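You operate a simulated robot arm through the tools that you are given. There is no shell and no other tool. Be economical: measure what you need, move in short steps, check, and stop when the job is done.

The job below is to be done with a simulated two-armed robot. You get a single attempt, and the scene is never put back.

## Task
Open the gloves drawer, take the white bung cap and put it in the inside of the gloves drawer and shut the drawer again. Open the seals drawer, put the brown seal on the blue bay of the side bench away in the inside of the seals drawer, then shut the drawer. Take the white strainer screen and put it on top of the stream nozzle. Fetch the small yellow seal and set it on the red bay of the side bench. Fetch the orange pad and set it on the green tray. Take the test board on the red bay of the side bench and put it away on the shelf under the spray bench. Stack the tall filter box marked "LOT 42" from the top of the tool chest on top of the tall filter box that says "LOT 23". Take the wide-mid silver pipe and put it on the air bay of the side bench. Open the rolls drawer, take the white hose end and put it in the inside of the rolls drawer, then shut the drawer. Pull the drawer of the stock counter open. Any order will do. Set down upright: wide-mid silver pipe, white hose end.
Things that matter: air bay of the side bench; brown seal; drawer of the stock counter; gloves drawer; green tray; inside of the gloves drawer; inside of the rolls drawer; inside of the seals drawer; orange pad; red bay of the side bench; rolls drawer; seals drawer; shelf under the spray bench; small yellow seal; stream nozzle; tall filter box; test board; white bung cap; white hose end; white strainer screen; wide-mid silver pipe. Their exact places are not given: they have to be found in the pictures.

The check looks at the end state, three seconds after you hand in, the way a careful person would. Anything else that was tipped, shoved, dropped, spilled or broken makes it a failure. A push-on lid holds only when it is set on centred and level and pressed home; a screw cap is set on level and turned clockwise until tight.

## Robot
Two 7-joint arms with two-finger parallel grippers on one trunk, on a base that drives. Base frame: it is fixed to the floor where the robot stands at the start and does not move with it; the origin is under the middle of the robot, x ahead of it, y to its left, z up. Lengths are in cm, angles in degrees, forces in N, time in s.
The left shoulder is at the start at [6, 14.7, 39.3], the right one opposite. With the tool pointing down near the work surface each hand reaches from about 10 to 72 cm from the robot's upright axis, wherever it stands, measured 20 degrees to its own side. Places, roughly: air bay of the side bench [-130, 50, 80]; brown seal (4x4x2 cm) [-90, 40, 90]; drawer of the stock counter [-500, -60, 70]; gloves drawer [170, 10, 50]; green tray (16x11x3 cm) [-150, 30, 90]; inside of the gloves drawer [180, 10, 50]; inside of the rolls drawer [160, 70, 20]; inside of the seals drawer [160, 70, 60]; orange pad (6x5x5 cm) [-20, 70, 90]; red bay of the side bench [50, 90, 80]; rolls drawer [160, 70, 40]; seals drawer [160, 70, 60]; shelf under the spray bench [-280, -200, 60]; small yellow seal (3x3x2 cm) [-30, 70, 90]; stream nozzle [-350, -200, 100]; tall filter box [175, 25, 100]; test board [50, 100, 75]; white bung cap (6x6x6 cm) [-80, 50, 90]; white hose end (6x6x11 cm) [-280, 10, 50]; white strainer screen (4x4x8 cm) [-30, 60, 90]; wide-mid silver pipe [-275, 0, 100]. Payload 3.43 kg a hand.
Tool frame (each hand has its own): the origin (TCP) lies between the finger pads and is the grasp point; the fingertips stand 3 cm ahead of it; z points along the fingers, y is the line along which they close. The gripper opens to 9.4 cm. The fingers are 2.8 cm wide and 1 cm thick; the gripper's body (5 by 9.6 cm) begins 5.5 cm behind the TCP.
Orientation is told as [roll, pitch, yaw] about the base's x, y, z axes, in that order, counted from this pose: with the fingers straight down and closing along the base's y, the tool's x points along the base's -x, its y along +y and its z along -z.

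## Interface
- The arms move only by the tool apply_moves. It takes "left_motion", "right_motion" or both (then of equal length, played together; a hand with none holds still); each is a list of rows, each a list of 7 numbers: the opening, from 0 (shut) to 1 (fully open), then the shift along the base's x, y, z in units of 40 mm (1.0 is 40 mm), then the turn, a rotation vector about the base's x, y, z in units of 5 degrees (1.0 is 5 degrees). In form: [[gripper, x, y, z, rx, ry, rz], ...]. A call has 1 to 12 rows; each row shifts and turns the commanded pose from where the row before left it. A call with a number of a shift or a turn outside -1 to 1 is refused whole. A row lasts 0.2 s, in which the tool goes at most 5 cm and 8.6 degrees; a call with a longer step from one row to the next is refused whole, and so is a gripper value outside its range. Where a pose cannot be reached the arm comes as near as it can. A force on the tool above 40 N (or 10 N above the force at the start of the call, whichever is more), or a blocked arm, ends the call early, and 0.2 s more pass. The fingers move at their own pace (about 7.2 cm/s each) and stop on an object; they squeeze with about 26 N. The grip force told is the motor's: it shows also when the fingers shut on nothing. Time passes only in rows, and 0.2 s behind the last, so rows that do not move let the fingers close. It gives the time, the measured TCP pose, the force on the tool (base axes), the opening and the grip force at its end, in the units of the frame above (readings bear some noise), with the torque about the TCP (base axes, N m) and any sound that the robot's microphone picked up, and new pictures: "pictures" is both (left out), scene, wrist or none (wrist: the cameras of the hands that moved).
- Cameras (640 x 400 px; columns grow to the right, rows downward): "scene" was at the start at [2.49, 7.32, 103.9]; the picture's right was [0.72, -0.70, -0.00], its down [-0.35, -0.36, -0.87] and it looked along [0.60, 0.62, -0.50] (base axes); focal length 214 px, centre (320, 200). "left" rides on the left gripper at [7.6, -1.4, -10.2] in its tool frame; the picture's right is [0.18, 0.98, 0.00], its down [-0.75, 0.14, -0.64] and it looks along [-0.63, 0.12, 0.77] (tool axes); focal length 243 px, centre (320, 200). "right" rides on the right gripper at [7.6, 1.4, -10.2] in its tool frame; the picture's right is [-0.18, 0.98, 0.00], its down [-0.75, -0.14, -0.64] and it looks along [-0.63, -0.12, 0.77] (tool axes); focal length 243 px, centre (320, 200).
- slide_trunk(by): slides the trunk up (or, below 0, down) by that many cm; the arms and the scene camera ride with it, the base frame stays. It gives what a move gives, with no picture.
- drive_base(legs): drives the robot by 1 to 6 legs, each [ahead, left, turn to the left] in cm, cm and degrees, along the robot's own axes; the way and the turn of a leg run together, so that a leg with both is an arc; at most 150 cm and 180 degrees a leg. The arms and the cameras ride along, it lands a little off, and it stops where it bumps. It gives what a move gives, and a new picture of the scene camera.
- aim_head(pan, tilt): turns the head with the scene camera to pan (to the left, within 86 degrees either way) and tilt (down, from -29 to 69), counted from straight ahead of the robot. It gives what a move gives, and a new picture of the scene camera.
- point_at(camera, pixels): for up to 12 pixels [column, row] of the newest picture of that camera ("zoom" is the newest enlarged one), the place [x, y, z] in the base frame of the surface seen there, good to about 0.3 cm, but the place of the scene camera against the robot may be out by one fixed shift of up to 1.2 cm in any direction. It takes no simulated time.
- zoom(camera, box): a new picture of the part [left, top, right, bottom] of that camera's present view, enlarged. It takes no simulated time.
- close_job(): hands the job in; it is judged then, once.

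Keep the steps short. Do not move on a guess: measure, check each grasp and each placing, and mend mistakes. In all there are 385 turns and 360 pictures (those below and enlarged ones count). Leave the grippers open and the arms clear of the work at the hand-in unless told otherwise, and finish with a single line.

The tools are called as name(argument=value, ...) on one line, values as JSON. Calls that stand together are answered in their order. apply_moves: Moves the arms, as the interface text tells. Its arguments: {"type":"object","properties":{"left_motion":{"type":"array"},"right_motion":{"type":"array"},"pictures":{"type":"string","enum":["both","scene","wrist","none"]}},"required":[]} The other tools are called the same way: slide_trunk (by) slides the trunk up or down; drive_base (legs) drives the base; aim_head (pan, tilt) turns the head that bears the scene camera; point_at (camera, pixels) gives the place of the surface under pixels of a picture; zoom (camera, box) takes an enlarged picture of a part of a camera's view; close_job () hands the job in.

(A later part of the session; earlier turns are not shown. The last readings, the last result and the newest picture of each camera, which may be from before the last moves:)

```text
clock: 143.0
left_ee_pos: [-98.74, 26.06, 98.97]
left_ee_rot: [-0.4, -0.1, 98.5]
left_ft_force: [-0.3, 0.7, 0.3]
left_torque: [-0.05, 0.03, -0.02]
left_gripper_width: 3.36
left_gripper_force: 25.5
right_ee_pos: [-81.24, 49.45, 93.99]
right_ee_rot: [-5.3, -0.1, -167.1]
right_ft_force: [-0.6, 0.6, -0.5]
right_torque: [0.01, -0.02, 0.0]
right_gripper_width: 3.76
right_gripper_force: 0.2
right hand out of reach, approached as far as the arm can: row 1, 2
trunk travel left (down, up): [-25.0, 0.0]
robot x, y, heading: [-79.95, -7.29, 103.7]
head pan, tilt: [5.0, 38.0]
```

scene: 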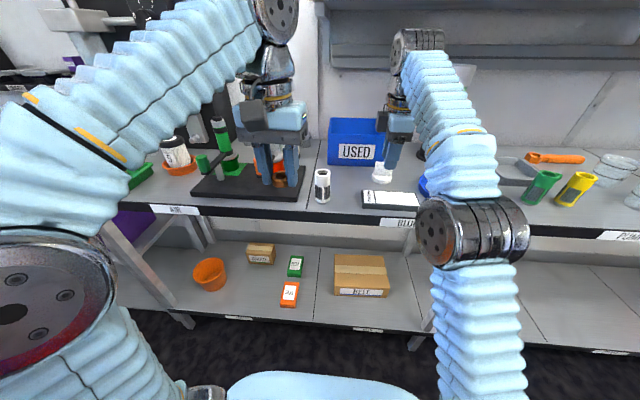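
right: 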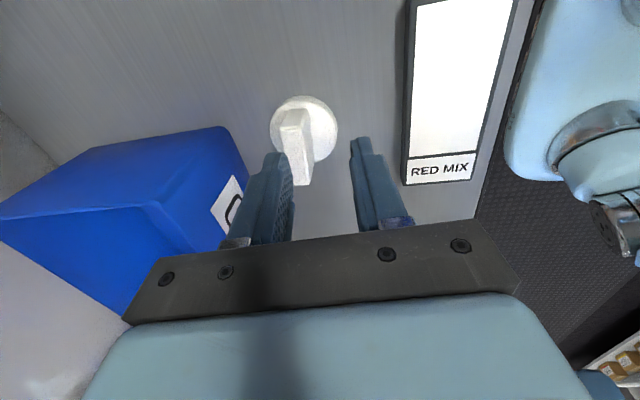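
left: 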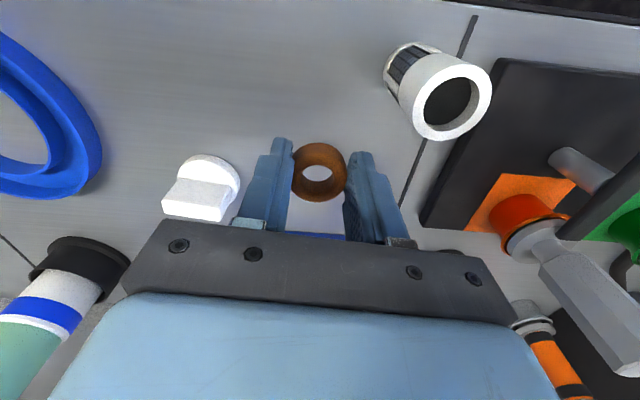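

The arm is at its limit; pull the hand back 5 cm while rising, then drive the base 8 cm ahead.

apply_moves(right_motion=[[0.4, 0.1, -0.5, 0.4, 0, 0, 0], [0.4, 0.1, -0.5, 0.4, 0, 0, 0], [0.4, 0.1, -0.6, 0.2, 0, 0, 0]], pictures="none")

drive_base(legs=[[8, 0, 0]])

```text
clock: 143.8
left_ee_pos: [-98.79, 26.05, 99.0]
left_ee_rot: [-0.4, -0.1, 98.7]
left_ft_force: [0.5, 0.2, -0.2]
left_torque: [0.01, -0.02, 0.0]
left_gripper_width: 3.38
left_gripper_force: 26.4
right_ee_pos: [-79.95, 42.91, 97.83]
right_ee_rot: [-5.4, 0.0, -167.0]
right_ft_force: [0.1, 0.8, 0.5]
right_torque: [-0.01, 0.01, 0.01]
right_gripper_width: 3.75
right_gripper_force: 0.0
trunk travel left (down, up): [-25.0, 0.0]
robot x, y, heading: [-80.15, -6.88, 104.0]
head pan, tilt: [5.0, 38.0]
```

```text
clock: 144.8
left_ee_pos: [-100.63, 33.7, 98.95]
left_ee_rot: [-0.4, -0.1, 98.6]
left_ft_force: [0.4, 0.1, 0.4]
left_torque: [-0.03, 0.01, 0.0]
left_gripper_width: 3.36
left_gripper_force: 26.1
right_ee_pos: [-81.78, 50.56, 97.94]
right_ee_rot: [-5.4, 0.0, -167.1]
right_ft_force: [-1.8, 0.4, 0.1]
right_torque: [-0.01, -0.03, 0.02]
right_gripper_width: 3.75
right_gripper_force: 0.2
trunk travel left (down, up): [-25.0, 0.0]
robot x, y, heading: [-81.95, 0.65, 103.8]
head pan, tilt: [5.0, 38.0]
```

scene: 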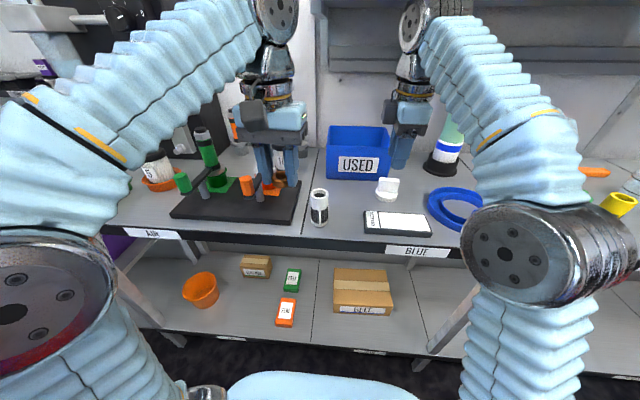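

apply_moves(right_motion=[[0.4, 0.07, 0.1, 0, -1, -0.24, 0], [0.4, 0, 0, -0.6, 0, 0, 0], [0.4, 0, 0, -0.7, 0, 0, 0], [0.4, 0, 0, 0, 0, 0, 0]], pictures="wrist")

```text
clock: 145.8
left_ee_pos: [-100.6, 33.6, 99.01]
left_ee_rot: [-0.4, -0.1, 98.7]
left_ft_force: [0.6, -0.1, 0.3]
left_torque: [-0.01, 0.0, 0.03]
left_gripper_width: 3.36
left_gripper_force: 26.3
right_ee_pos: [-81.68, 50.63, 92.77]
right_ee_rot: [-3.5, -0.1, -167.3]
right_ft_force: [-0.2, 0.4, -0.5]
right_torque: [0.02, -0.02, -0.02]
right_gripper_width: 3.73
right_gripper_force: 0.1
right hand out of reach, approached as far as the arm can: row 1
trunk travel left (down, up): [-25.0, 0.0]
robot x, y, heading: [-81.84, 0.35, 103.7]
head pan, tilt: [5.0, 38.0]
```

right: 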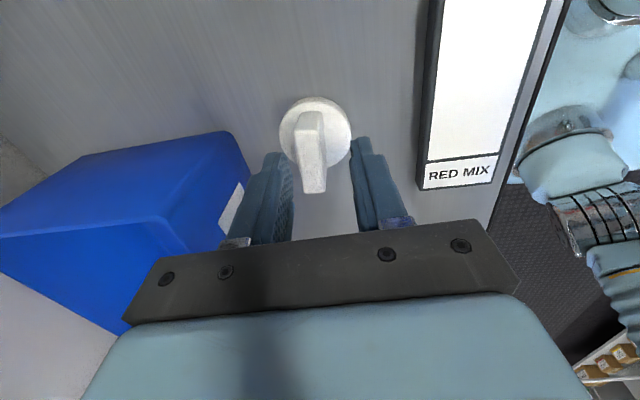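

Centred. Level and descend 2.4 cm, close.

apply_moves(right_motion=[[0.4, 0.02, 0.05, -0.2, -0.68, -0.16, 0], [0.4, 0, 0, -0.4, 0, 0, 0], [0, 0, 0, 0, 0, 0, 0], [0, 0, 0, 0, 0, 0, 0], [0, 0, 0, 0, 0, 0, 0]], pictures="wrist")

```text
clock: 147.2
left_ee_pos: [-100.61, 33.54, 98.95]
left_ee_rot: [-0.4, 0.1, 98.7]
left_ft_force: [-0.3, 0.2, -0.4]
left_torque: [-0.02, 0.01, -0.01]
left_gripper_width: 3.32
left_gripper_force: 26.3
right_ee_pos: [-81.52, 50.61, 90.45]
right_ee_rot: [-0.8, -0.2, -167.2]
right_ft_force: [-0.4, -1.1, 16.9]
right_torque: [-0.18, -0.17, -0.13]
right_gripper_width: 1.66
right_gripper_force: 25.8
trunk travel left (down, up): [-25.0, 0.0]
robot x, y, heading: [-81.9, 0.58, 103.7]
head pan, tilt: [5.0, 38.0]
stopped in row 5 (right hand): the force on the tool passed its limit at 41 N (the readings are from after the stop); the commanded pose is now the measured one
```

right: 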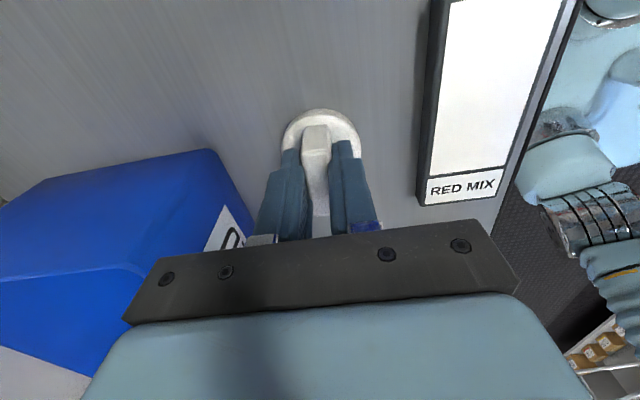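

Gripped. Lift and pull back toward me.

apply_moves(right_motion=[[0, 0, 0, 0.4, 0, 0, 0], [0, 0, 0, 0.5, 0, 0, 0], [0, 0.1, -0.5, 0.5, 0, 0, 0], [0, 0.16, -0.7, 0.4, 0, 0, 0], [0, 0.16, -0.7, 0.2, 0, 0, 0], [0, 0.16, -0.7, 0, 0, 0, 0]])

```text
clock: 148.6
left_ee_pos: [-100.63, 33.77, 99.09]
left_ee_rot: [-0.4, -0.1, 98.6]
left_ft_force: [0.0, -0.3, -0.5]
left_torque: [0.0, 0.0, 0.01]
left_gripper_width: 3.34
left_gripper_force: 26.2
right_ee_pos: [-79.11, 40.04, 98.78]
right_ee_rot: [-0.4, -0.2, -167.2]
right_ft_force: [-0.5, 0.4, -0.1]
right_torque: [-0.01, -0.06, 0.02]
right_gripper_width: 1.51
right_gripper_force: 25.6
trunk travel left (down, up): [-25.0, 0.0]
robot x, y, heading: [-81.85, 0.49, 103.9]
head pan, tilt: [5.0, 38.0]
```

scene: 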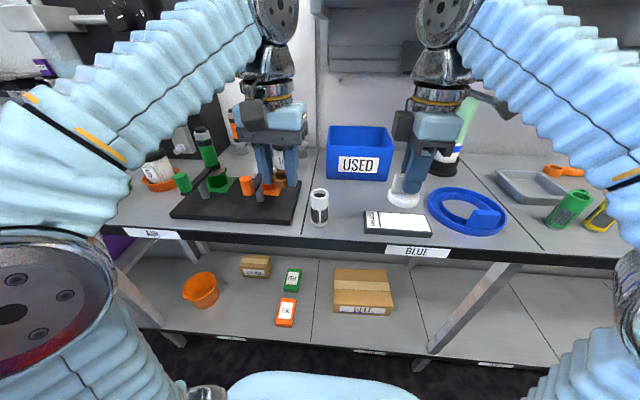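
right: 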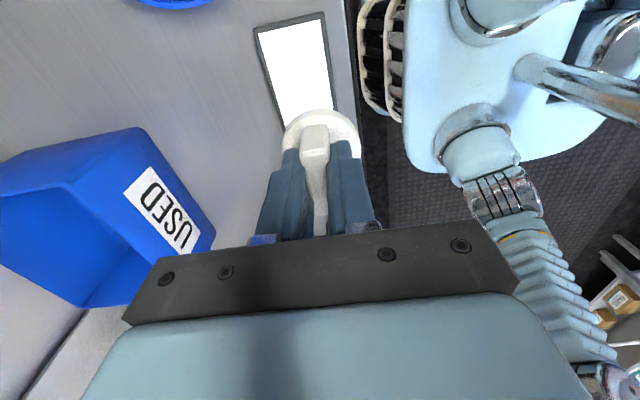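

Both held. Go to the chest: back 20, turn right 90, and look before going on.

drive_base(legs=[[-20, 0, 0], [0, 0, -90]])

aim_head(pan=-10, tilt=20)

point_at(camera="scene", pixels=[[500, 200], [450, 200], [470, 180], [400, 190], [420, 150], [340, 170], [400, 250], [550, 250]])

```text
clock: 153.9
left_ee_pos: [-44.46, 0.81, 98.95]
left_ee_rot: [-0.4, -0.1, 10.2]
left_ft_force: [0.2, 0.1, 0.1]
left_torque: [-0.03, 0.01, 0.02]
left_gripper_width: 3.45
left_gripper_force: 25.9
right_ee_pos: [-37.54, -20.35, 98.7]
right_ee_rot: [-0.5, -0.2, 104.2]
right_ft_force: [-0.3, 0.2, -1.7]
right_torque: [0.0, 0.01, -0.02]
right_gripper_width: 1.51
right_gripper_force: 26.2
trunk travel left (down, up): [-25.0, 0.0]
robot x, y, heading: [-77.47, -18.65, 15.1]
head pan, tilt: [5.0, 38.0]
```

scene: 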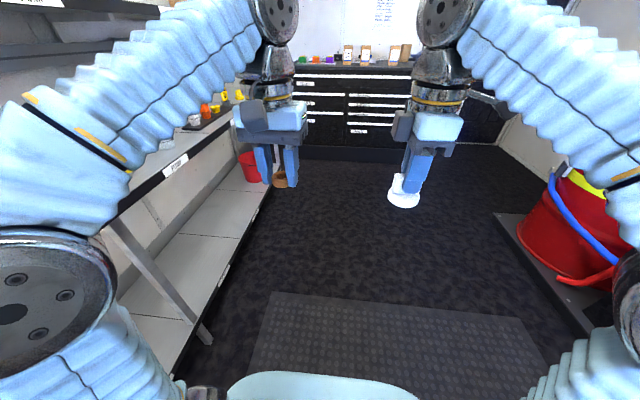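

```text
clock: 154.7
left_ee_pos: [-44.36, 0.83, 99.0]
left_ee_rot: [-0.4, -0.1, 10.2]
left_ft_force: [-0.3, 0.2, 0.1]
left_torque: [0.01, -0.01, 0.0]
left_gripper_width: 3.41
left_gripper_force: 26.1
right_ee_pos: [-37.59, -20.51, 98.66]
right_ee_rot: [-0.4, -0.2, 104.2]
right_ft_force: [0.4, 0.5, -0.1]
right_torque: [-0.03, 0.01, 0.02]
right_gripper_width: 1.5
right_gripper_force: 25.4
trunk travel left (down, up): [-25.0, 0.0]
robot x, y, heading: [-77.51, -18.61, 14.9]
head pan, tilt: [-10.0, 20.0]
```

scene: 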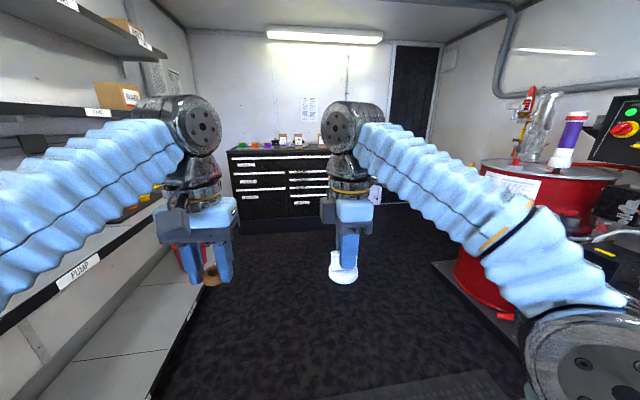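

```text
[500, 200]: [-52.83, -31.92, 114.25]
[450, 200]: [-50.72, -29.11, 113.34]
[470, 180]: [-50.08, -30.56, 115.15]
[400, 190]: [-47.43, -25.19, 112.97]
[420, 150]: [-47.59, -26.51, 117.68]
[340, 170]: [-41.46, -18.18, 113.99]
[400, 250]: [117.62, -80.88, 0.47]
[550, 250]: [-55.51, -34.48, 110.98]
```

Way is clear. Drive 140 ahead.

drive_base(legs=[[140, 0, -1.4]])

aim_head(pan=0, tilt=25)

zoom(camera="scene", box=[160, 60, 480, 260])

```text
clock: 161.6
left_ee_pos: [90.98, 31.2, 98.87]
left_ee_rot: [-0.4, 0.0, 6.9]
left_ft_force: [-0.8, 0.0, -0.6]
left_torque: [-0.02, 0.0, 0.03]
left_gripper_width: 3.44
left_gripper_force: 26.4
right_ee_pos: [96.64, 9.66, 98.7]
right_ee_rot: [-0.4, -0.2, 101.0]
right_ft_force: [0.2, -0.2, -0.8]
right_torque: [-0.01, 0.0, 0.01]
right_gripper_width: 1.51
right_gripper_force: 26.4
trunk travel left (down, up): [-25.0, 0.0]
robot x, y, heading: [56.95, 13.55, 11.9]
head pan, tilt: [-10.0, 20.0]
```

scene: 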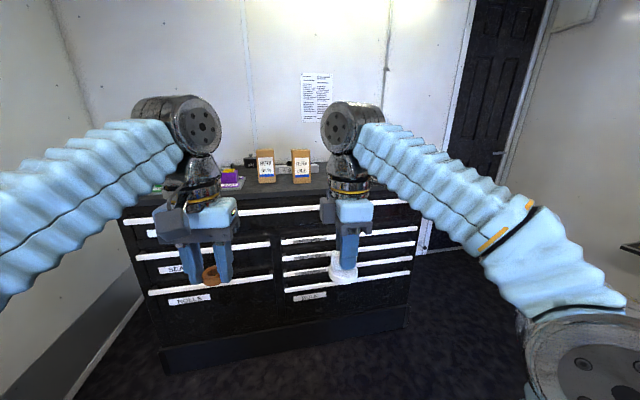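

```text
clock: 162.3
left_ee_pos: [91.07, 31.35, 99.02]
left_ee_rot: [-0.4, -0.1, 6.9]
left_ft_force: [0.3, -0.3, -0.2]
left_torque: [0.01, 0.01, 0.04]
left_gripper_width: 3.44
left_gripper_force: 25.4
right_ee_pos: [96.78, 9.72, 98.74]
right_ee_rot: [-0.4, -0.1, 101.1]
right_ft_force: [-0.8, 0.9, -1.4]
right_torque: [0.0, 0.01, 0.0]
right_gripper_width: 1.52
right_gripper_force: 26.1
trunk travel left (down, up): [-25.0, 0.0]
robot x, y, heading: [57.38, 13.15, 11.9]
head pan, tilt: [0.0, 25.0]
```

scene: 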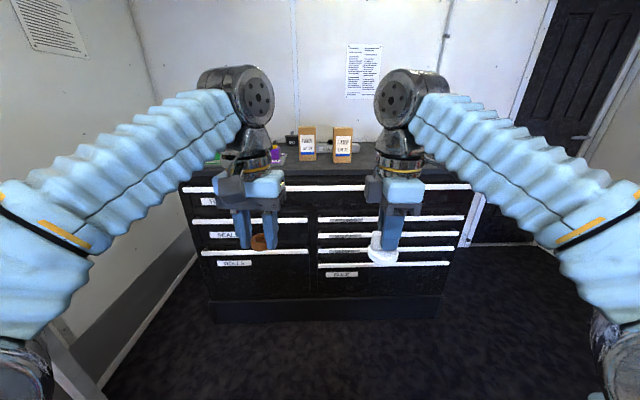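

```text
2.00 times, centred on (320, 160) of scene
```

zoom: 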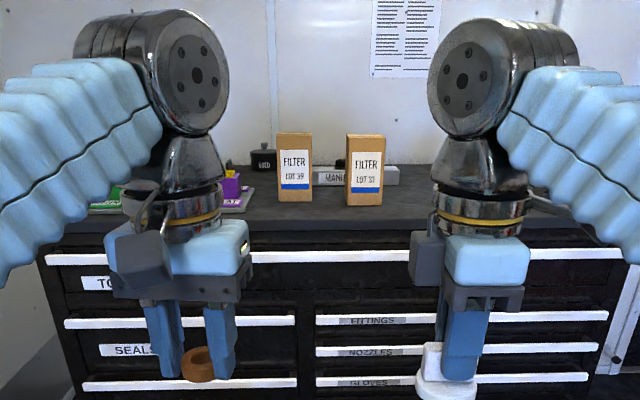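

point_at(camera="zoom", pixels=[[250, 258], [250, 320], [125, 350], [250, 384], [380, 310], [375, 321], [380, 338], [375, 352], [380, 366], [375, 382], [560, 375], [160, 384]])

point_at(camera="scene", pixels=[[340, 265], [340, 274], [235, 263], [220, 252], [300, 250], [430, 262], [310, 172], [309, 130], [345, 172], [343, 130], [320, 285], [300, 310]])

```text
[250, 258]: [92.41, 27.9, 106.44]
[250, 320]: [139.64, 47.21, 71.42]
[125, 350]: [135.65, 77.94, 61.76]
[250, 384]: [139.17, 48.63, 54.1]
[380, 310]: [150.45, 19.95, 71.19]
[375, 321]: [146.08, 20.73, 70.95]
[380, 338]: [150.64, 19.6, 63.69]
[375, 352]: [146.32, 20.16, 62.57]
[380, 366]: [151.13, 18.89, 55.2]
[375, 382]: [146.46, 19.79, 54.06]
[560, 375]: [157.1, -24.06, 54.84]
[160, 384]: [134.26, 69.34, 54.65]
```

```text
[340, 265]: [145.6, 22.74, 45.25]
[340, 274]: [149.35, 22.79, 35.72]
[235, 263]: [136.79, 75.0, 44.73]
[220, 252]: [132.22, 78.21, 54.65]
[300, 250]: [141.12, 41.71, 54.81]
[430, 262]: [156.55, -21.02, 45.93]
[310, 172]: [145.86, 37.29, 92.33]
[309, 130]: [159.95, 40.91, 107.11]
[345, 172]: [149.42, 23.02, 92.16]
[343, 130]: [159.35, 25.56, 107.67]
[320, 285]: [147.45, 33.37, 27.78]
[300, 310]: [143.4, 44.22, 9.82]
```

zoom(camera="scene", box=[310, 200, 390, 290])

point_at(camera="zoom", pixels=[[320, 180], [260, 205], [260, 217], [260, 282], [260, 297], [320, 335], [320, 365]])

zoom(camera="scene", box=[185, 180, 315, 290])

```text
4.44 times, centred on (350, 245) of scene
```

zoom: 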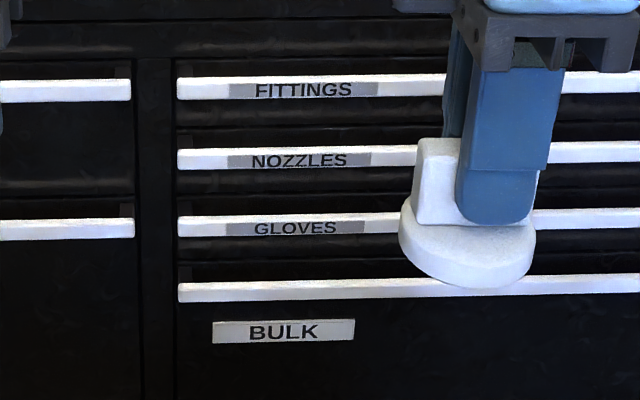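

```text
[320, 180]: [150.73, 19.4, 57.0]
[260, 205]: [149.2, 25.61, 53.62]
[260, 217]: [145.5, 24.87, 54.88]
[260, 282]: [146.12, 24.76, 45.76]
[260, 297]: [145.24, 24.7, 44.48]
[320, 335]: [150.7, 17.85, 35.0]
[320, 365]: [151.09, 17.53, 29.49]
```

```text
3.64 times, centred on (250, 235) of scene
```

zoom: 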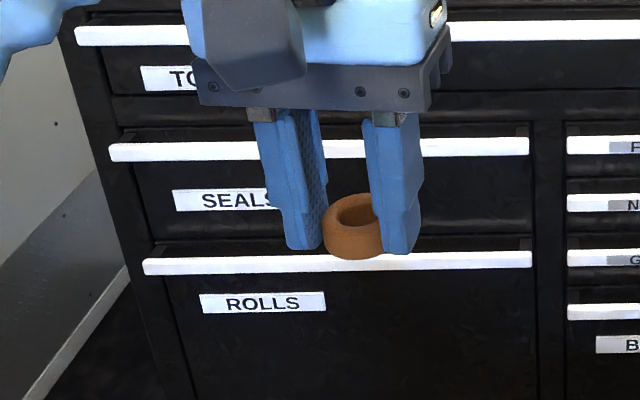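

Handles are white bars standing ~4 cm off the faces: SEALS z≈71, ROLLS z≈54.5, GLOVES z≈54.5 right column. I'll go 44 cm nearer and park the bung on the chest top to free the right hand.

drive_base(legs=[[44, 0, 1.5]])

aim_head(pan=0, tilt=40)

```text
clock: 165.0
left_ee_pos: [132.49, 41.61, 98.95]
left_ee_rot: [-0.4, 0.0, 8.3]
left_ft_force: [-0.7, -0.3, 0.0]
left_torque: [0.02, 0.0, 0.0]
left_gripper_width: 3.44
left_gripper_force: 25.8
right_ee_pos: [138.76, 20.14, 98.78]
right_ee_rot: [-0.4, -0.3, 102.4]
right_ft_force: [-0.4, -0.9, -0.7]
right_torque: [0.03, 0.02, -0.02]
right_gripper_width: 1.49
right_gripper_force: 25.7
trunk travel left (down, up): [-25.0, 0.0]
robot x, y, heading: [99.17, 23.11, 13.3]
head pan, tilt: [0.0, 25.0]
```

scene: 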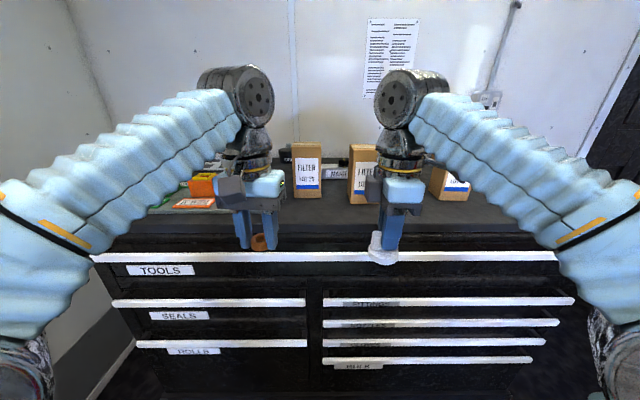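

```text
clock: 165.7
left_ee_pos: [132.5, 41.64, 99.07]
left_ee_rot: [-0.4, -0.1, 8.3]
left_ft_force: [0.0, -0.3, -0.5]
left_torque: [0.02, -0.01, -0.04]
left_gripper_width: 3.43
left_gripper_force: 25.6
right_ee_pos: [138.81, 20.17, 98.65]
right_ee_rot: [-0.4, -0.2, 102.5]
right_ft_force: [0.0, 0.6, -0.4]
right_torque: [-0.02, -0.01, 0.02]
right_gripper_width: 1.53
right_gripper_force: 25.9
trunk travel left (down, up): [-25.0, 0.0]
robot x, y, heading: [99.36, 22.57, 13.4]
head pan, tilt: [0.0, 40.0]
```

scene: 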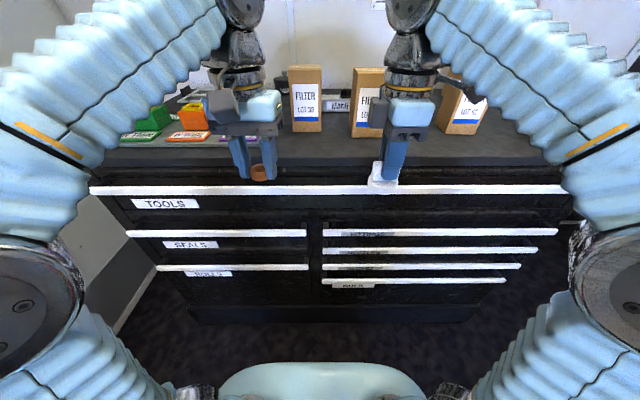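

point_at(camera="scene", pixels=[[430, 155], [430, 172], [320, 155], [305, 130], [365, 137], [465, 132], [340, 160], [330, 188], [306, 68], [368, 70], [470, 85]])

zoom(camera="scene", box=[100, 50, 520, 200])

```text
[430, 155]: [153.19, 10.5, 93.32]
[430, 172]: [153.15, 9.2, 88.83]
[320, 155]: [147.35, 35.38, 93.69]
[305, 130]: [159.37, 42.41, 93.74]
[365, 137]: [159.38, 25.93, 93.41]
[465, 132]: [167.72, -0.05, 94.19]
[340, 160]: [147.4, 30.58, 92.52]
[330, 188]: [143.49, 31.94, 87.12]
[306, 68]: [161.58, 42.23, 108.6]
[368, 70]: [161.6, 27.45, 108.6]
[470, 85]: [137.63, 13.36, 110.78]
```

```text
1.52 times, centred on (310, 125) of scene
```

zoom: 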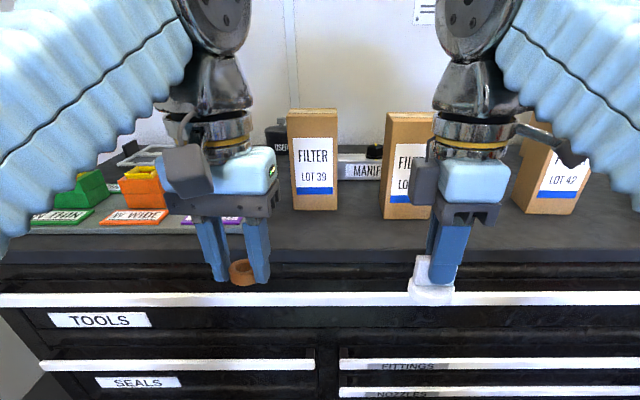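

Chest top is z≈93.4, edge at t≈150.5. I'll park the brown seal (left hand) instead since it needs less height. Raise the right hand 2 cm, drive 10 cm ahead.

apply_moves(left_motion=[[0, 0, 0, 0.3, 0, 0, 0], [0, 0, 0, 0.2, 0, 0, 0]], right_motion=[[0, -0.4, -0.1, 0.4, 0, 0, 0], [0, -0.5, -0.1, 0.3, 0, 0, 0]], pictures="none")

drive_base(legs=[[10, 0, 0]])

zoom(camera="left", box=[0, 0, 640, 400])

```text
clock: 166.3
left_ee_pos: [132.89, 41.76, 98.81]
left_ee_rot: [-0.3, 1.1, 8.2]
left_ft_force: [0.2, -0.2, -1.1]
left_torque: [0.0, 0.04, 0.02]
left_gripper_width: 3.42
left_gripper_force: 25.7
left hand out of reach, approached as far as the arm can: row 1, 2
right_ee_pos: [137.94, 20.15, 99.33]
right_ee_rot: [0.7, 0.2, 102.7]
right_ft_force: [-0.6, 0.4, -0.8]
right_torque: [-0.01, 0.03, 0.01]
right_gripper_width: 1.46
right_gripper_force: 26.2
right hand out of reach, approached as far as the arm can: row 1, 2
trunk travel left (down, up): [-25.0, 0.0]
robot x, y, heading: [99.47, 22.97, 13.6]
head pan, tilt: [0.0, 40.0]
```

```text
clock: 167.5
left_ee_pos: [142.98, 44.06, 98.9]
left_ee_rot: [-0.4, 1.1, 8.2]
left_ft_force: [0.2, -0.6, -0.5]
left_torque: [-0.02, 0.0, -0.02]
left_gripper_width: 3.41
left_gripper_force: 26.2
right_ee_pos: [147.71, 22.58, 99.23]
right_ee_rot: [0.6, 0.2, 102.5]
right_ft_force: [-0.5, -0.6, -0.3]
right_torque: [-0.02, -0.01, -0.01]
right_gripper_width: 1.5
right_gripper_force: 26.0
trunk travel left (down, up): [-25.0, 0.0]
robot x, y, heading: [109.37, 25.63, 13.5]
head pan, tilt: [0.0, 40.0]
```

scene: 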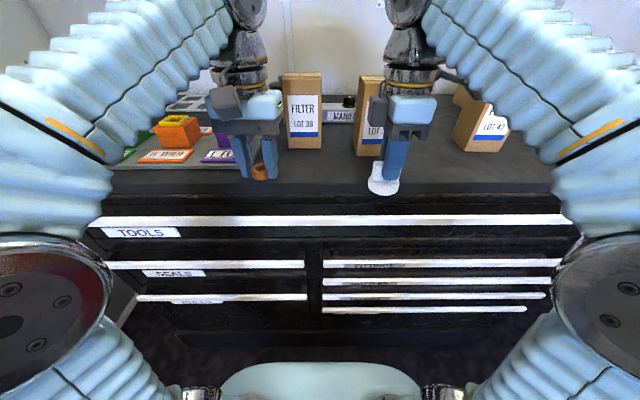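

```text
1.00 times, centred on (320, 200) of left (not enlarged: the box is as wide or as high as the picture)
```

zoom: 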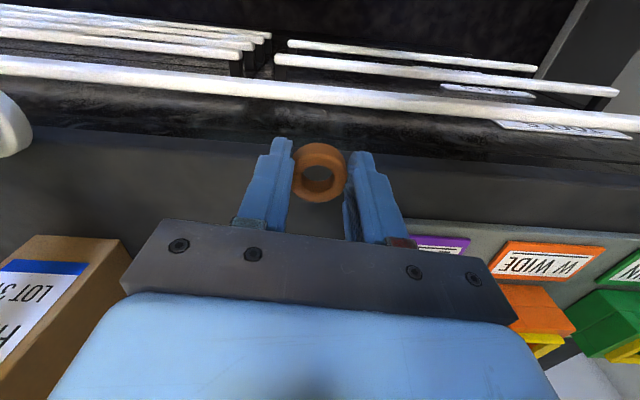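

point_at(camera="zoom", pixels=[[200, 170], [200, 205], [330, 215], [125, 248], [430, 240], [200, 140]])

apply_moves(left_motion=[[0, 0.5, 0.12, -0.1, 0.1, 0, 0], [0, 0.55, 0.14, -0.1, 0.1, 0, 0], [0, 0.55, 0.14, 0, 0, 0, 0], [0, 0, 0, 0, 0, 0, 0]], pictures="wrist")

```text
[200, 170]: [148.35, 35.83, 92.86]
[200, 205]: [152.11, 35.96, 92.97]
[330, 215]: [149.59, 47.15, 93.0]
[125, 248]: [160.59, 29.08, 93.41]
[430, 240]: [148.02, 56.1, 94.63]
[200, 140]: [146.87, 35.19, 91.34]
```

```text
clock: 168.5
left_ee_pos: [148.17, 45.31, 98.06]
left_ee_rot: [0.6, 0.8, 8.2]
left_ft_force: [0.1, -0.8, 1.1]
left_torque: [-0.02, 0.02, 0.0]
left_gripper_width: 3.4
left_gripper_force: 26.2
left hand out of reach, approached as far as the arm can: row 3
right_ee_pos: [147.78, 22.61, 99.13]
right_ee_rot: [0.7, 0.2, 102.6]
right_ft_force: [-0.2, 0.8, -1.0]
right_torque: [0.01, 0.01, 0.05]
right_gripper_width: 1.5
right_gripper_force: 26.2
trunk travel left (down, up): [-25.0, 0.0]
robot x, y, heading: [109.02, 25.47, 13.3]
head pan, tilt: [0.0, 40.0]
```

left: 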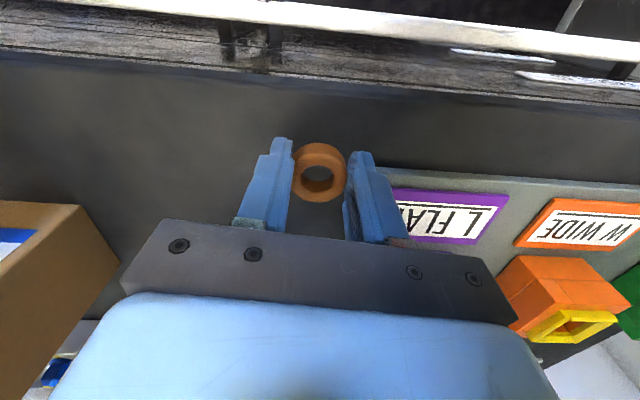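

Shift 1.2 cm to the right, lower until contact.

apply_moves(left_motion=[[0, 0.05, -0.3, -0.2, 0, 0, 0], [0, 0, 0, -0.15, 0, 0, 0], [0, 0, 0, -0.08, 0, 0, 0], [0, 0, 0, 0, 0, 0, 0]], pictures="wrist")

```text
clock: 169.5
left_ee_pos: [148.36, 44.28, 96.31]
left_ee_rot: [0.6, 1.0, 8.1]
left_ft_force: [1.5, 0.9, 6.3]
left_torque: [-0.02, -0.2, -0.02]
left_gripper_width: 3.4
left_gripper_force: 25.9
right_ee_pos: [147.85, 22.5, 99.16]
right_ee_rot: [0.7, 0.2, 102.6]
right_ft_force: [0.4, -0.7, 0.2]
right_torque: [0.0, 0.0, -0.04]
right_gripper_width: 1.49
right_gripper_force: 26.1
trunk travel left (down, up): [-25.0, 0.0]
robot x, y, heading: [109.4, 25.18, 13.4]
head pan, tilt: [0.0, 40.0]
```

left: 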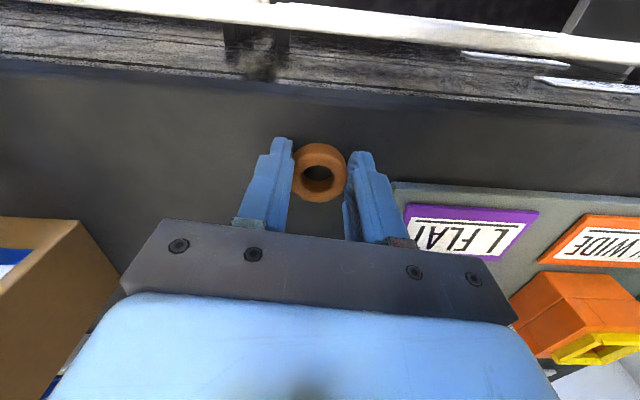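

Contact. Open, rise and draw back.

apply_moves(left_motion=[[0.5, 0, 0, 0, 0, 0, 0], [0.5, 0, 0, 0, 0, 0, 0], [0.5, 0, 0, 0.3, 0, 0, 0], [0.5, -0.2, -0.05, 0.5, 0, 0, 0], [0.5, -0.8, -0.2, 0.2, 0, 0, 0], [0.5, -0.8, -0.2, 0, 0, 0, 0], [0.5, -0.8, -0.2, 0, 0, 0, 0]])

```text
clock: 171.1
left_ee_pos: [138.78, 42.12, 98.37]
left_ee_rot: [0.8, 0.9, 8.2]
left_ft_force: [0.5, 0.7, -0.3]
left_torque: [0.03, 0.04, 0.02]
left_gripper_width: 4.69
left_gripper_force: 0.1
left hand out of reach, approached as far as the arm can: row 4
right_ee_pos: [147.89, 22.4, 99.11]
right_ee_rot: [0.7, 0.1, 102.5]
right_ft_force: [0.6, -0.9, -1.6]
right_torque: [0.0, 0.03, -0.02]
right_gripper_width: 1.51
right_gripper_force: 26.1
trunk travel left (down, up): [-25.0, 0.0]
robot x, y, heading: [109.05, 25.62, 13.5]
head pan, tilt: [0.0, 40.0]
```

scene: 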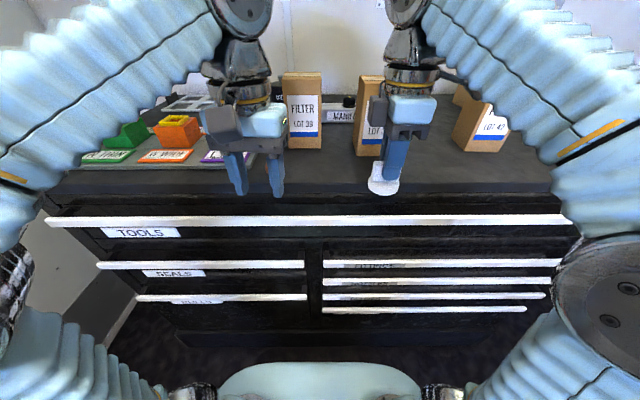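
left: 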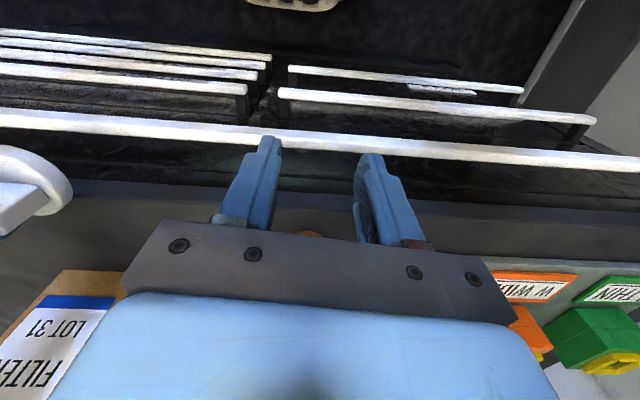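

Seal parked. Back off 45 cm and go 24 cm right to work on the GLOVES drawer with the left hand.

drive_base(legs=[[-45, 0, 0], [0, -24, 0]])

zoom(camera="scene", box=[180, 40, 500, 240])

```text
clock: 175.2
left_ee_pos: [101.26, 8.31, 98.4]
left_ee_rot: [0.6, 0.8, 8.2]
left_ft_force: [0.4, 0.6, 0.0]
left_torque: [-0.03, -0.03, 0.0]
left_gripper_width: 4.72
left_gripper_force: 0.1
right_ee_pos: [110.24, -11.41, 99.22]
right_ee_rot: [0.9, 0.3, 102.5]
right_ft_force: [-0.3, 0.3, -0.5]
right_torque: [0.0, -0.01, 0.0]
right_gripper_width: 1.52
right_gripper_force: 26.3
trunk travel left (down, up): [-25.0, 0.0]
robot x, y, heading: [71.88, -8.33, 13.3]
head pan, tilt: [0.0, 40.0]
```

scene: 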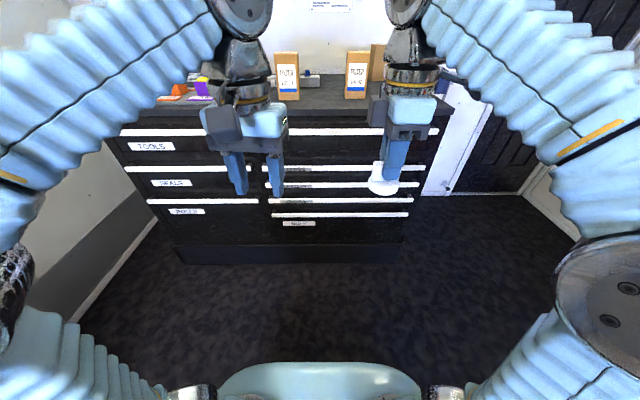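

```text
2.00 times, centred on (340, 140) of scene
```

zoom: 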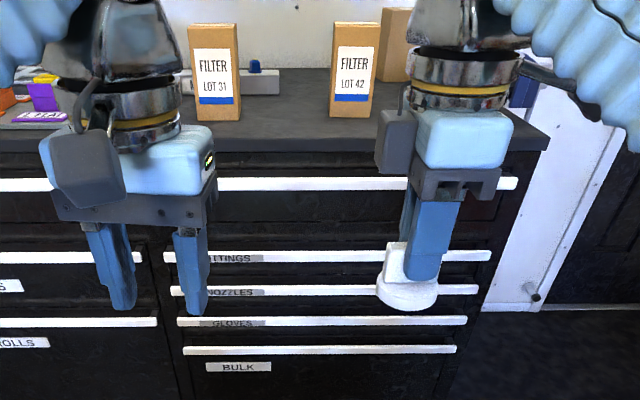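

point_at(camera="zoom", pixels=[[280, 319], [280, 323], [190, 321], [455, 321], [280, 290], [280, 349], [280, 335], [350, 320]])

```text
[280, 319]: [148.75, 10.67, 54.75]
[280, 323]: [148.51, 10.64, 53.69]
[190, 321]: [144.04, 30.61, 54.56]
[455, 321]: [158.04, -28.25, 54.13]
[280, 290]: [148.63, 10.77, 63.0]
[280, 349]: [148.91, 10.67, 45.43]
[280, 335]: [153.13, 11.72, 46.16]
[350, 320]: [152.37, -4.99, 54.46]
```

Rotate the left hand to point ahead with fingers closing vertically, lowering toward z≈54.

apply_moves(left_motion=[[0.6, 0.4, 0.1, -0.3, 0, 0, 1], [0.6, 0.4, 0.1, -0.45, 0.982, -0.6, -0.815], [0.6, 0.4, 0.1, -0.45, 0.982, -0.6, -0.815], [0.6, 0.4, 0.1, -0.45, 0.982, -0.6, -0.815], [0.6, 0.4, 0.1, -0.45, 0.982, -0.6, -0.815], [0.6, 0.4, 0.1, -0.45, 0.982, -0.6, -0.815], [0.6, 0.4, 0.1, -0.45, 0.982, -0.6, -0.815], [0.6, 0.4, 0.1, -0.45, 0.982, -0.6, -0.815], [0.6, 0.4, 0.1, -0.45, 0.982, -0.6, -0.815], [0.6, 0.4, 0.1, -0.45, 0.982, -0.6, -0.815]], pictures="none")

apply_moves(left_motion=[[0.6, 0.4, 0.1, -0.45, 0.982, -0.6, -0.815], [0.6, 0.4, 0.1, -0.45, 0.982, -0.6, -0.815], [0.6, 0.4, 0.1, -0.45, 0.982, -0.6, -0.815], [0.6, 0.4, 0.1, -0.45, 0.982, -0.6, -0.815], [0.6, 0.4, 0.1, -0.45, 0.982, -0.6, -0.815], [0.6, 0.4, 0.1, -0.45, 0.982, -0.6, -0.815], [0.6, 0.4, 0.1, -0.45, 0.982, -0.6, -0.815], [0.6, 0.4, 0.1, -0.45, 0.982, -0.6, -0.815], [0.6, 0, 0, -0.9, 0, 0, 0], [0.6, 0, 0, -0.9, 0, 0, 0], [0.6, 0, 0, -0.7, 0, 0, 0]])

```text
clock: 177.4
left_ee_pos: [116.99, 12.49, 81.25]
left_ee_rot: [48.5, -18.4, -34.2]
left_ft_force: [-0.3, -0.4, 0.1]
left_torque: [0.0, -0.01, 0.01]
left_gripper_width: 5.63
left_gripper_force: 0.2
right_ee_pos: [110.14, -11.3, 99.17]
right_ee_rot: [0.5, 0.2, 102.4]
right_ft_force: [0.0, 0.2, -0.6]
right_torque: [-0.02, 0.02, -0.02]
right_gripper_width: 1.51
right_gripper_force: 25.9
trunk travel left (down, up): [-25.0, 0.0]
robot x, y, heading: [71.37, -8.38, 13.1]
head pan, tilt: [0.0, 40.0]
```

```text
clock: 179.8
left_ee_pos: [129.8, 15.59, 56.97]
left_ee_rot: [90.6, 0.4, -75.4]
left_ft_force: [0.0, 0.3, -0.2]
left_torque: [0.0, 0.0, 0.0]
left_gripper_width: 5.64
left_gripper_force: 0.0
right_ee_pos: [110.06, -11.31, 99.14]
right_ee_rot: [0.6, 0.2, 102.5]
right_ft_force: [-0.3, 0.2, 0.1]
right_torque: [0.04, 0.03, 0.0]
right_gripper_width: 1.53
right_gripper_force: 25.5
trunk travel left (down, up): [-25.0, 0.0]
robot x, y, heading: [71.4, -8.6, 13.5]
head pan, tilt: [0.0, 40.0]
```

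scene: 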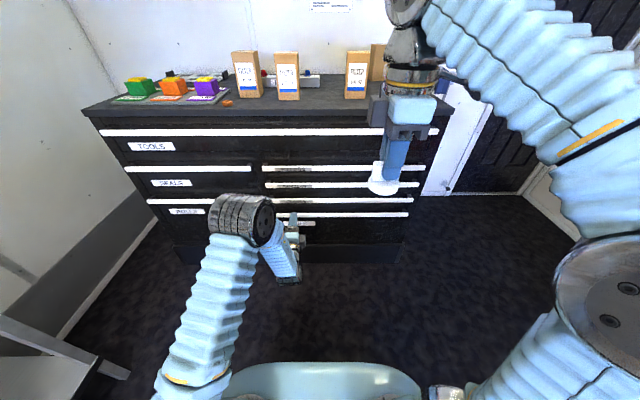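
left: 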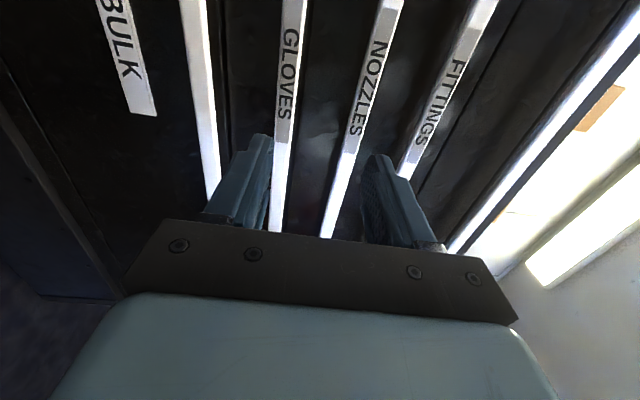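

point_at(camera="left", pixels=[[283, 130], [277, 130], [291, 130], [276, 190], [350, 140], [205, 130], [240, 100], [310, 120]])

```text
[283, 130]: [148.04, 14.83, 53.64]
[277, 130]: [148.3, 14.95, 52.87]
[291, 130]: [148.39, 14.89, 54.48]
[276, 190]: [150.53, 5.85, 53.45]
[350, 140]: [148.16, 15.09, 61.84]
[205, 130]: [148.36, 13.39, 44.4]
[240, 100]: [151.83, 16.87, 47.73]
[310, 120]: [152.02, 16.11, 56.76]
```

Gloves bar at z≈53.6, front t≈147.4. Lower to 53.6, drive 13 cm ahead, then finish by arm.

apply_moves(left_motion=[[0.6, 0, 0, -0.45, 0, 0, 0], [0.6, 0, 0, -0.4, 0, 0, 0]], pictures="none")

drive_base(legs=[[13, 0, 0]])

zoom(camera="left", box=[0, 0, 640, 400])

point_at(camera="zoom", pixels=[[318, 100], [318, 140], [318, 60]])

```text
clock: 180.4
left_ee_pos: [129.86, 15.54, 53.43]
left_ee_rot: [90.6, 0.3, -75.4]
left_ft_force: [-0.1, -0.1, -0.8]
left_torque: [0.0, 0.01, -0.02]
left_gripper_width: 5.65
left_gripper_force: 0.1
right_ee_pos: [110.04, -11.27, 99.15]
right_ee_rot: [0.7, 0.2, 102.5]
right_ft_force: [-0.2, 0.1, 0.1]
right_torque: [-0.02, -0.02, 0.01]
right_gripper_width: 1.53
right_gripper_force: 26.0
trunk travel left (down, up): [-25.0, 0.0]
robot x, y, heading: [71.05, -8.41, 13.2]
head pan, tilt: [0.0, 40.0]
```

```text
clock: 181.7
left_ee_pos: [142.54, 18.29, 53.47]
left_ee_rot: [90.5, 0.5, -75.5]
left_ft_force: [0.0, 0.3, 0.4]
left_torque: [0.01, -0.02, 0.02]
left_gripper_width: 5.64
left_gripper_force: 0.0
right_ee_pos: [122.77, -8.43, 99.23]
right_ee_rot: [0.6, 0.1, 102.5]
right_ft_force: [0.3, 0.3, -0.6]
right_torque: [0.02, 0.0, -0.03]
right_gripper_width: 1.52
right_gripper_force: 26.0
trunk travel left (down, up): [-25.0, 0.0]
robot x, y, heading: [84.18, -5.36, 12.9]
head pan, tilt: [0.0, 40.0]
```

scene: 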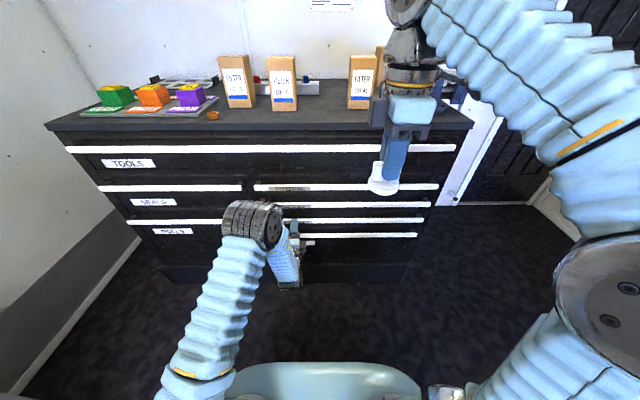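

```text
1.00 times, centred on (320, 200) of left (not enlarged: the box is as wide or as high as the picture)
```

zoom: 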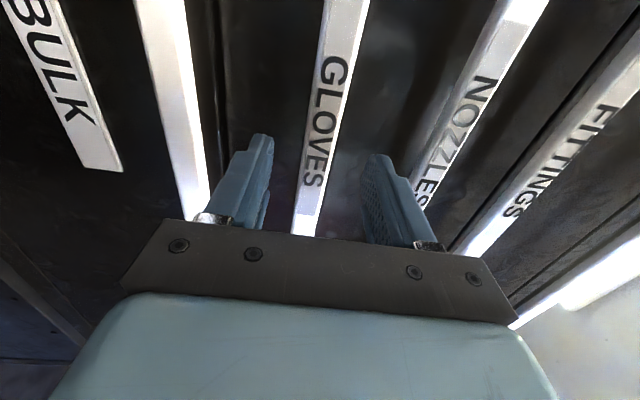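

```text
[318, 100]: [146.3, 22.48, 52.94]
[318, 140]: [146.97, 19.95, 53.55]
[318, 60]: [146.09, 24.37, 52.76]
```

Centred on the gloves bar. Advance 4.6 cm and close on it.

apply_moves(left_motion=[[0.6, 0.55, 0.13, 0, 0, 0, 0], [0.6, 0.55, 0.13, 0, 0, 0, 0], [0, 0, 0, 0, 0, 0, 0], [0, 0, 0, 0, 0, 0, 0], [0, 0, 0, 0, 0, 0, 0]], pictures="wrist")

```text
clock: 182.8
left_ee_pos: [146.88, 19.44, 53.51]
left_ee_rot: [90.7, 0.3, -75.4]
left_ft_force: [0.8, 0.1, 4.7]
left_torque: [-0.68, -0.16, -0.18]
left_gripper_width: 2.62
left_gripper_force: 45.1
right_ee_pos: [122.61, -8.45, 99.17]
right_ee_rot: [0.6, 0.2, 102.4]
right_ft_force: [-0.5, -0.2, -1.3]
right_torque: [0.0, 0.04, -0.01]
right_gripper_width: 1.48
right_gripper_force: 26.3
trunk travel left (down, up): [-25.0, 0.0]
robot x, y, heading: [83.83, -5.35, 13.2]
head pan, tilt: [0.0, 40.0]
```

left: 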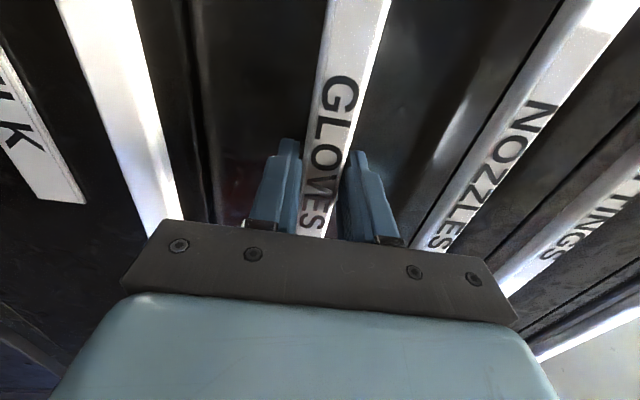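

Bar gripped. Pull by driving back 30 cm.

drive_base(legs=[[-30, 0, 0]])

```text
clock: 184.9
left_ee_pos: [117.7, 12.33, 53.42]
left_ee_rot: [90.6, 0.4, -76.0]
left_ft_force: [-5.8, 19.1, 14.7]
left_torque: [-1.63, 0.4, -0.84]
left_gripper_width: 2.14
left_gripper_force: 44.7
right_ee_pos: [93.44, -15.3, 99.16]
right_ee_rot: [0.6, 0.2, 101.9]
right_ft_force: [0.0, 1.0, 0.2]
right_torque: [0.0, 0.0, -0.01]
right_gripper_width: 1.53
right_gripper_force: 25.9
trunk travel left (down, up): [-25.0, 0.0]
robot x, y, heading: [54.88, -12.13, 12.3]
head pan, tilt: [0.0, 40.0]
```

scene: 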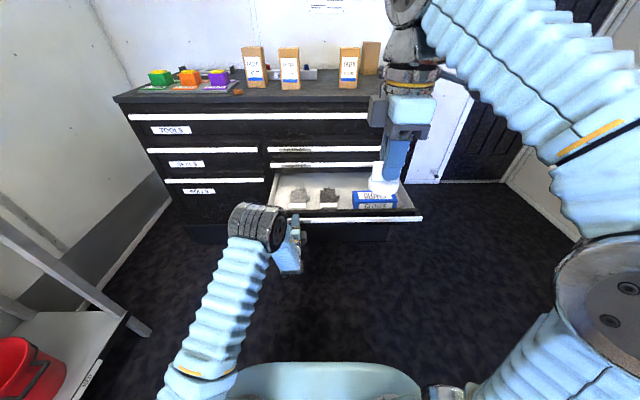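

Drawer is open ~30 cm. Release, draw left hand back 8 cm, and look inside.

apply_moves(left_motion=[[0.6, 0, 0, 0, 0, 0, 0], [0.6, 0, 0, 0, 0, 0, 0], [0.6, -0.7, -0.17, 0, 0, 0, 0], [0.6, -0.7, -0.17, 0, 0, 0, 0], [0.6, -0.7, -0.17, 0, 0, 0, 0]], pictures="scene")

zoom(camera="scene", box=[240, 120, 440, 245])

point_at(camera="zoom", pixels=[[130, 295], [190, 230], [290, 225], [420, 240], [340, 200], [240, 185], [140, 190], [240, 260], [240, 310]])

```text
clock: 186.1
left_ee_pos: [109.56, 10.07, 53.38]
left_ee_rot: [90.6, 0.3, -76.1]
left_ft_force: [0.2, 0.2, 0.3]
left_torque: [-0.05, -0.01, 0.01]
left_gripper_width: 5.63
left_gripper_force: 0.1
right_ee_pos: [93.6, -15.4, 99.2]
right_ee_rot: [0.8, 0.2, 101.8]
right_ft_force: [0.1, -0.7, -0.7]
right_torque: [0.0, -0.03, 0.01]
right_gripper_width: 1.52
right_gripper_force: 26.4
trunk travel left (down, up): [-25.0, 0.0]
robot x, y, heading: [55.05, -11.43, 12.5]
head pan, tilt: [0.0, 40.0]
```

scene: 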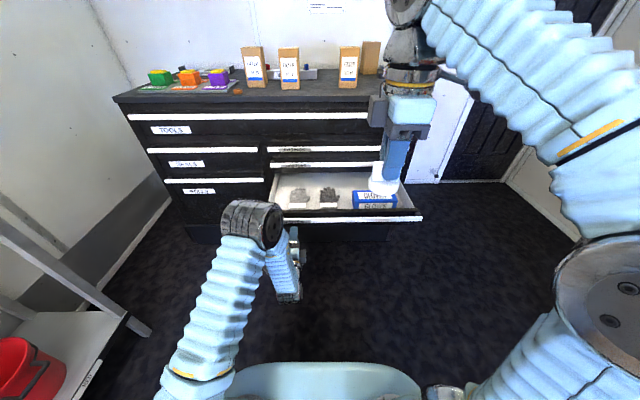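

```text
3.20 times, centred on (340, 182) of scene
```

zoom: 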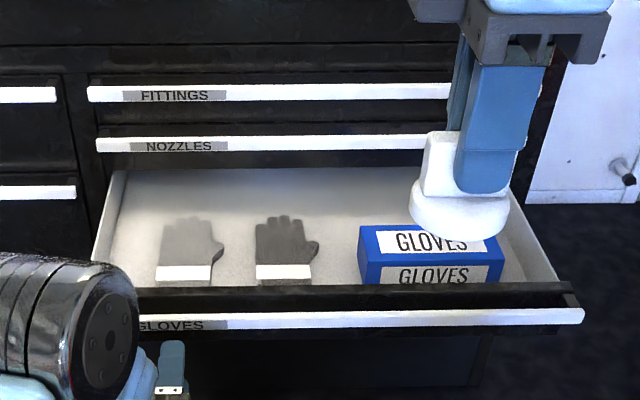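

```text
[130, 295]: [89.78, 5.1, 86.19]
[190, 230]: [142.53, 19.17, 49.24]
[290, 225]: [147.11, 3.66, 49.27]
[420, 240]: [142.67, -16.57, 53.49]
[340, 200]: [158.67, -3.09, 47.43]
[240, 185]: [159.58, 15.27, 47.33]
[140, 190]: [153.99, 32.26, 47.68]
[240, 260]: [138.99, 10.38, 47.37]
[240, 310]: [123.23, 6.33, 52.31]
```

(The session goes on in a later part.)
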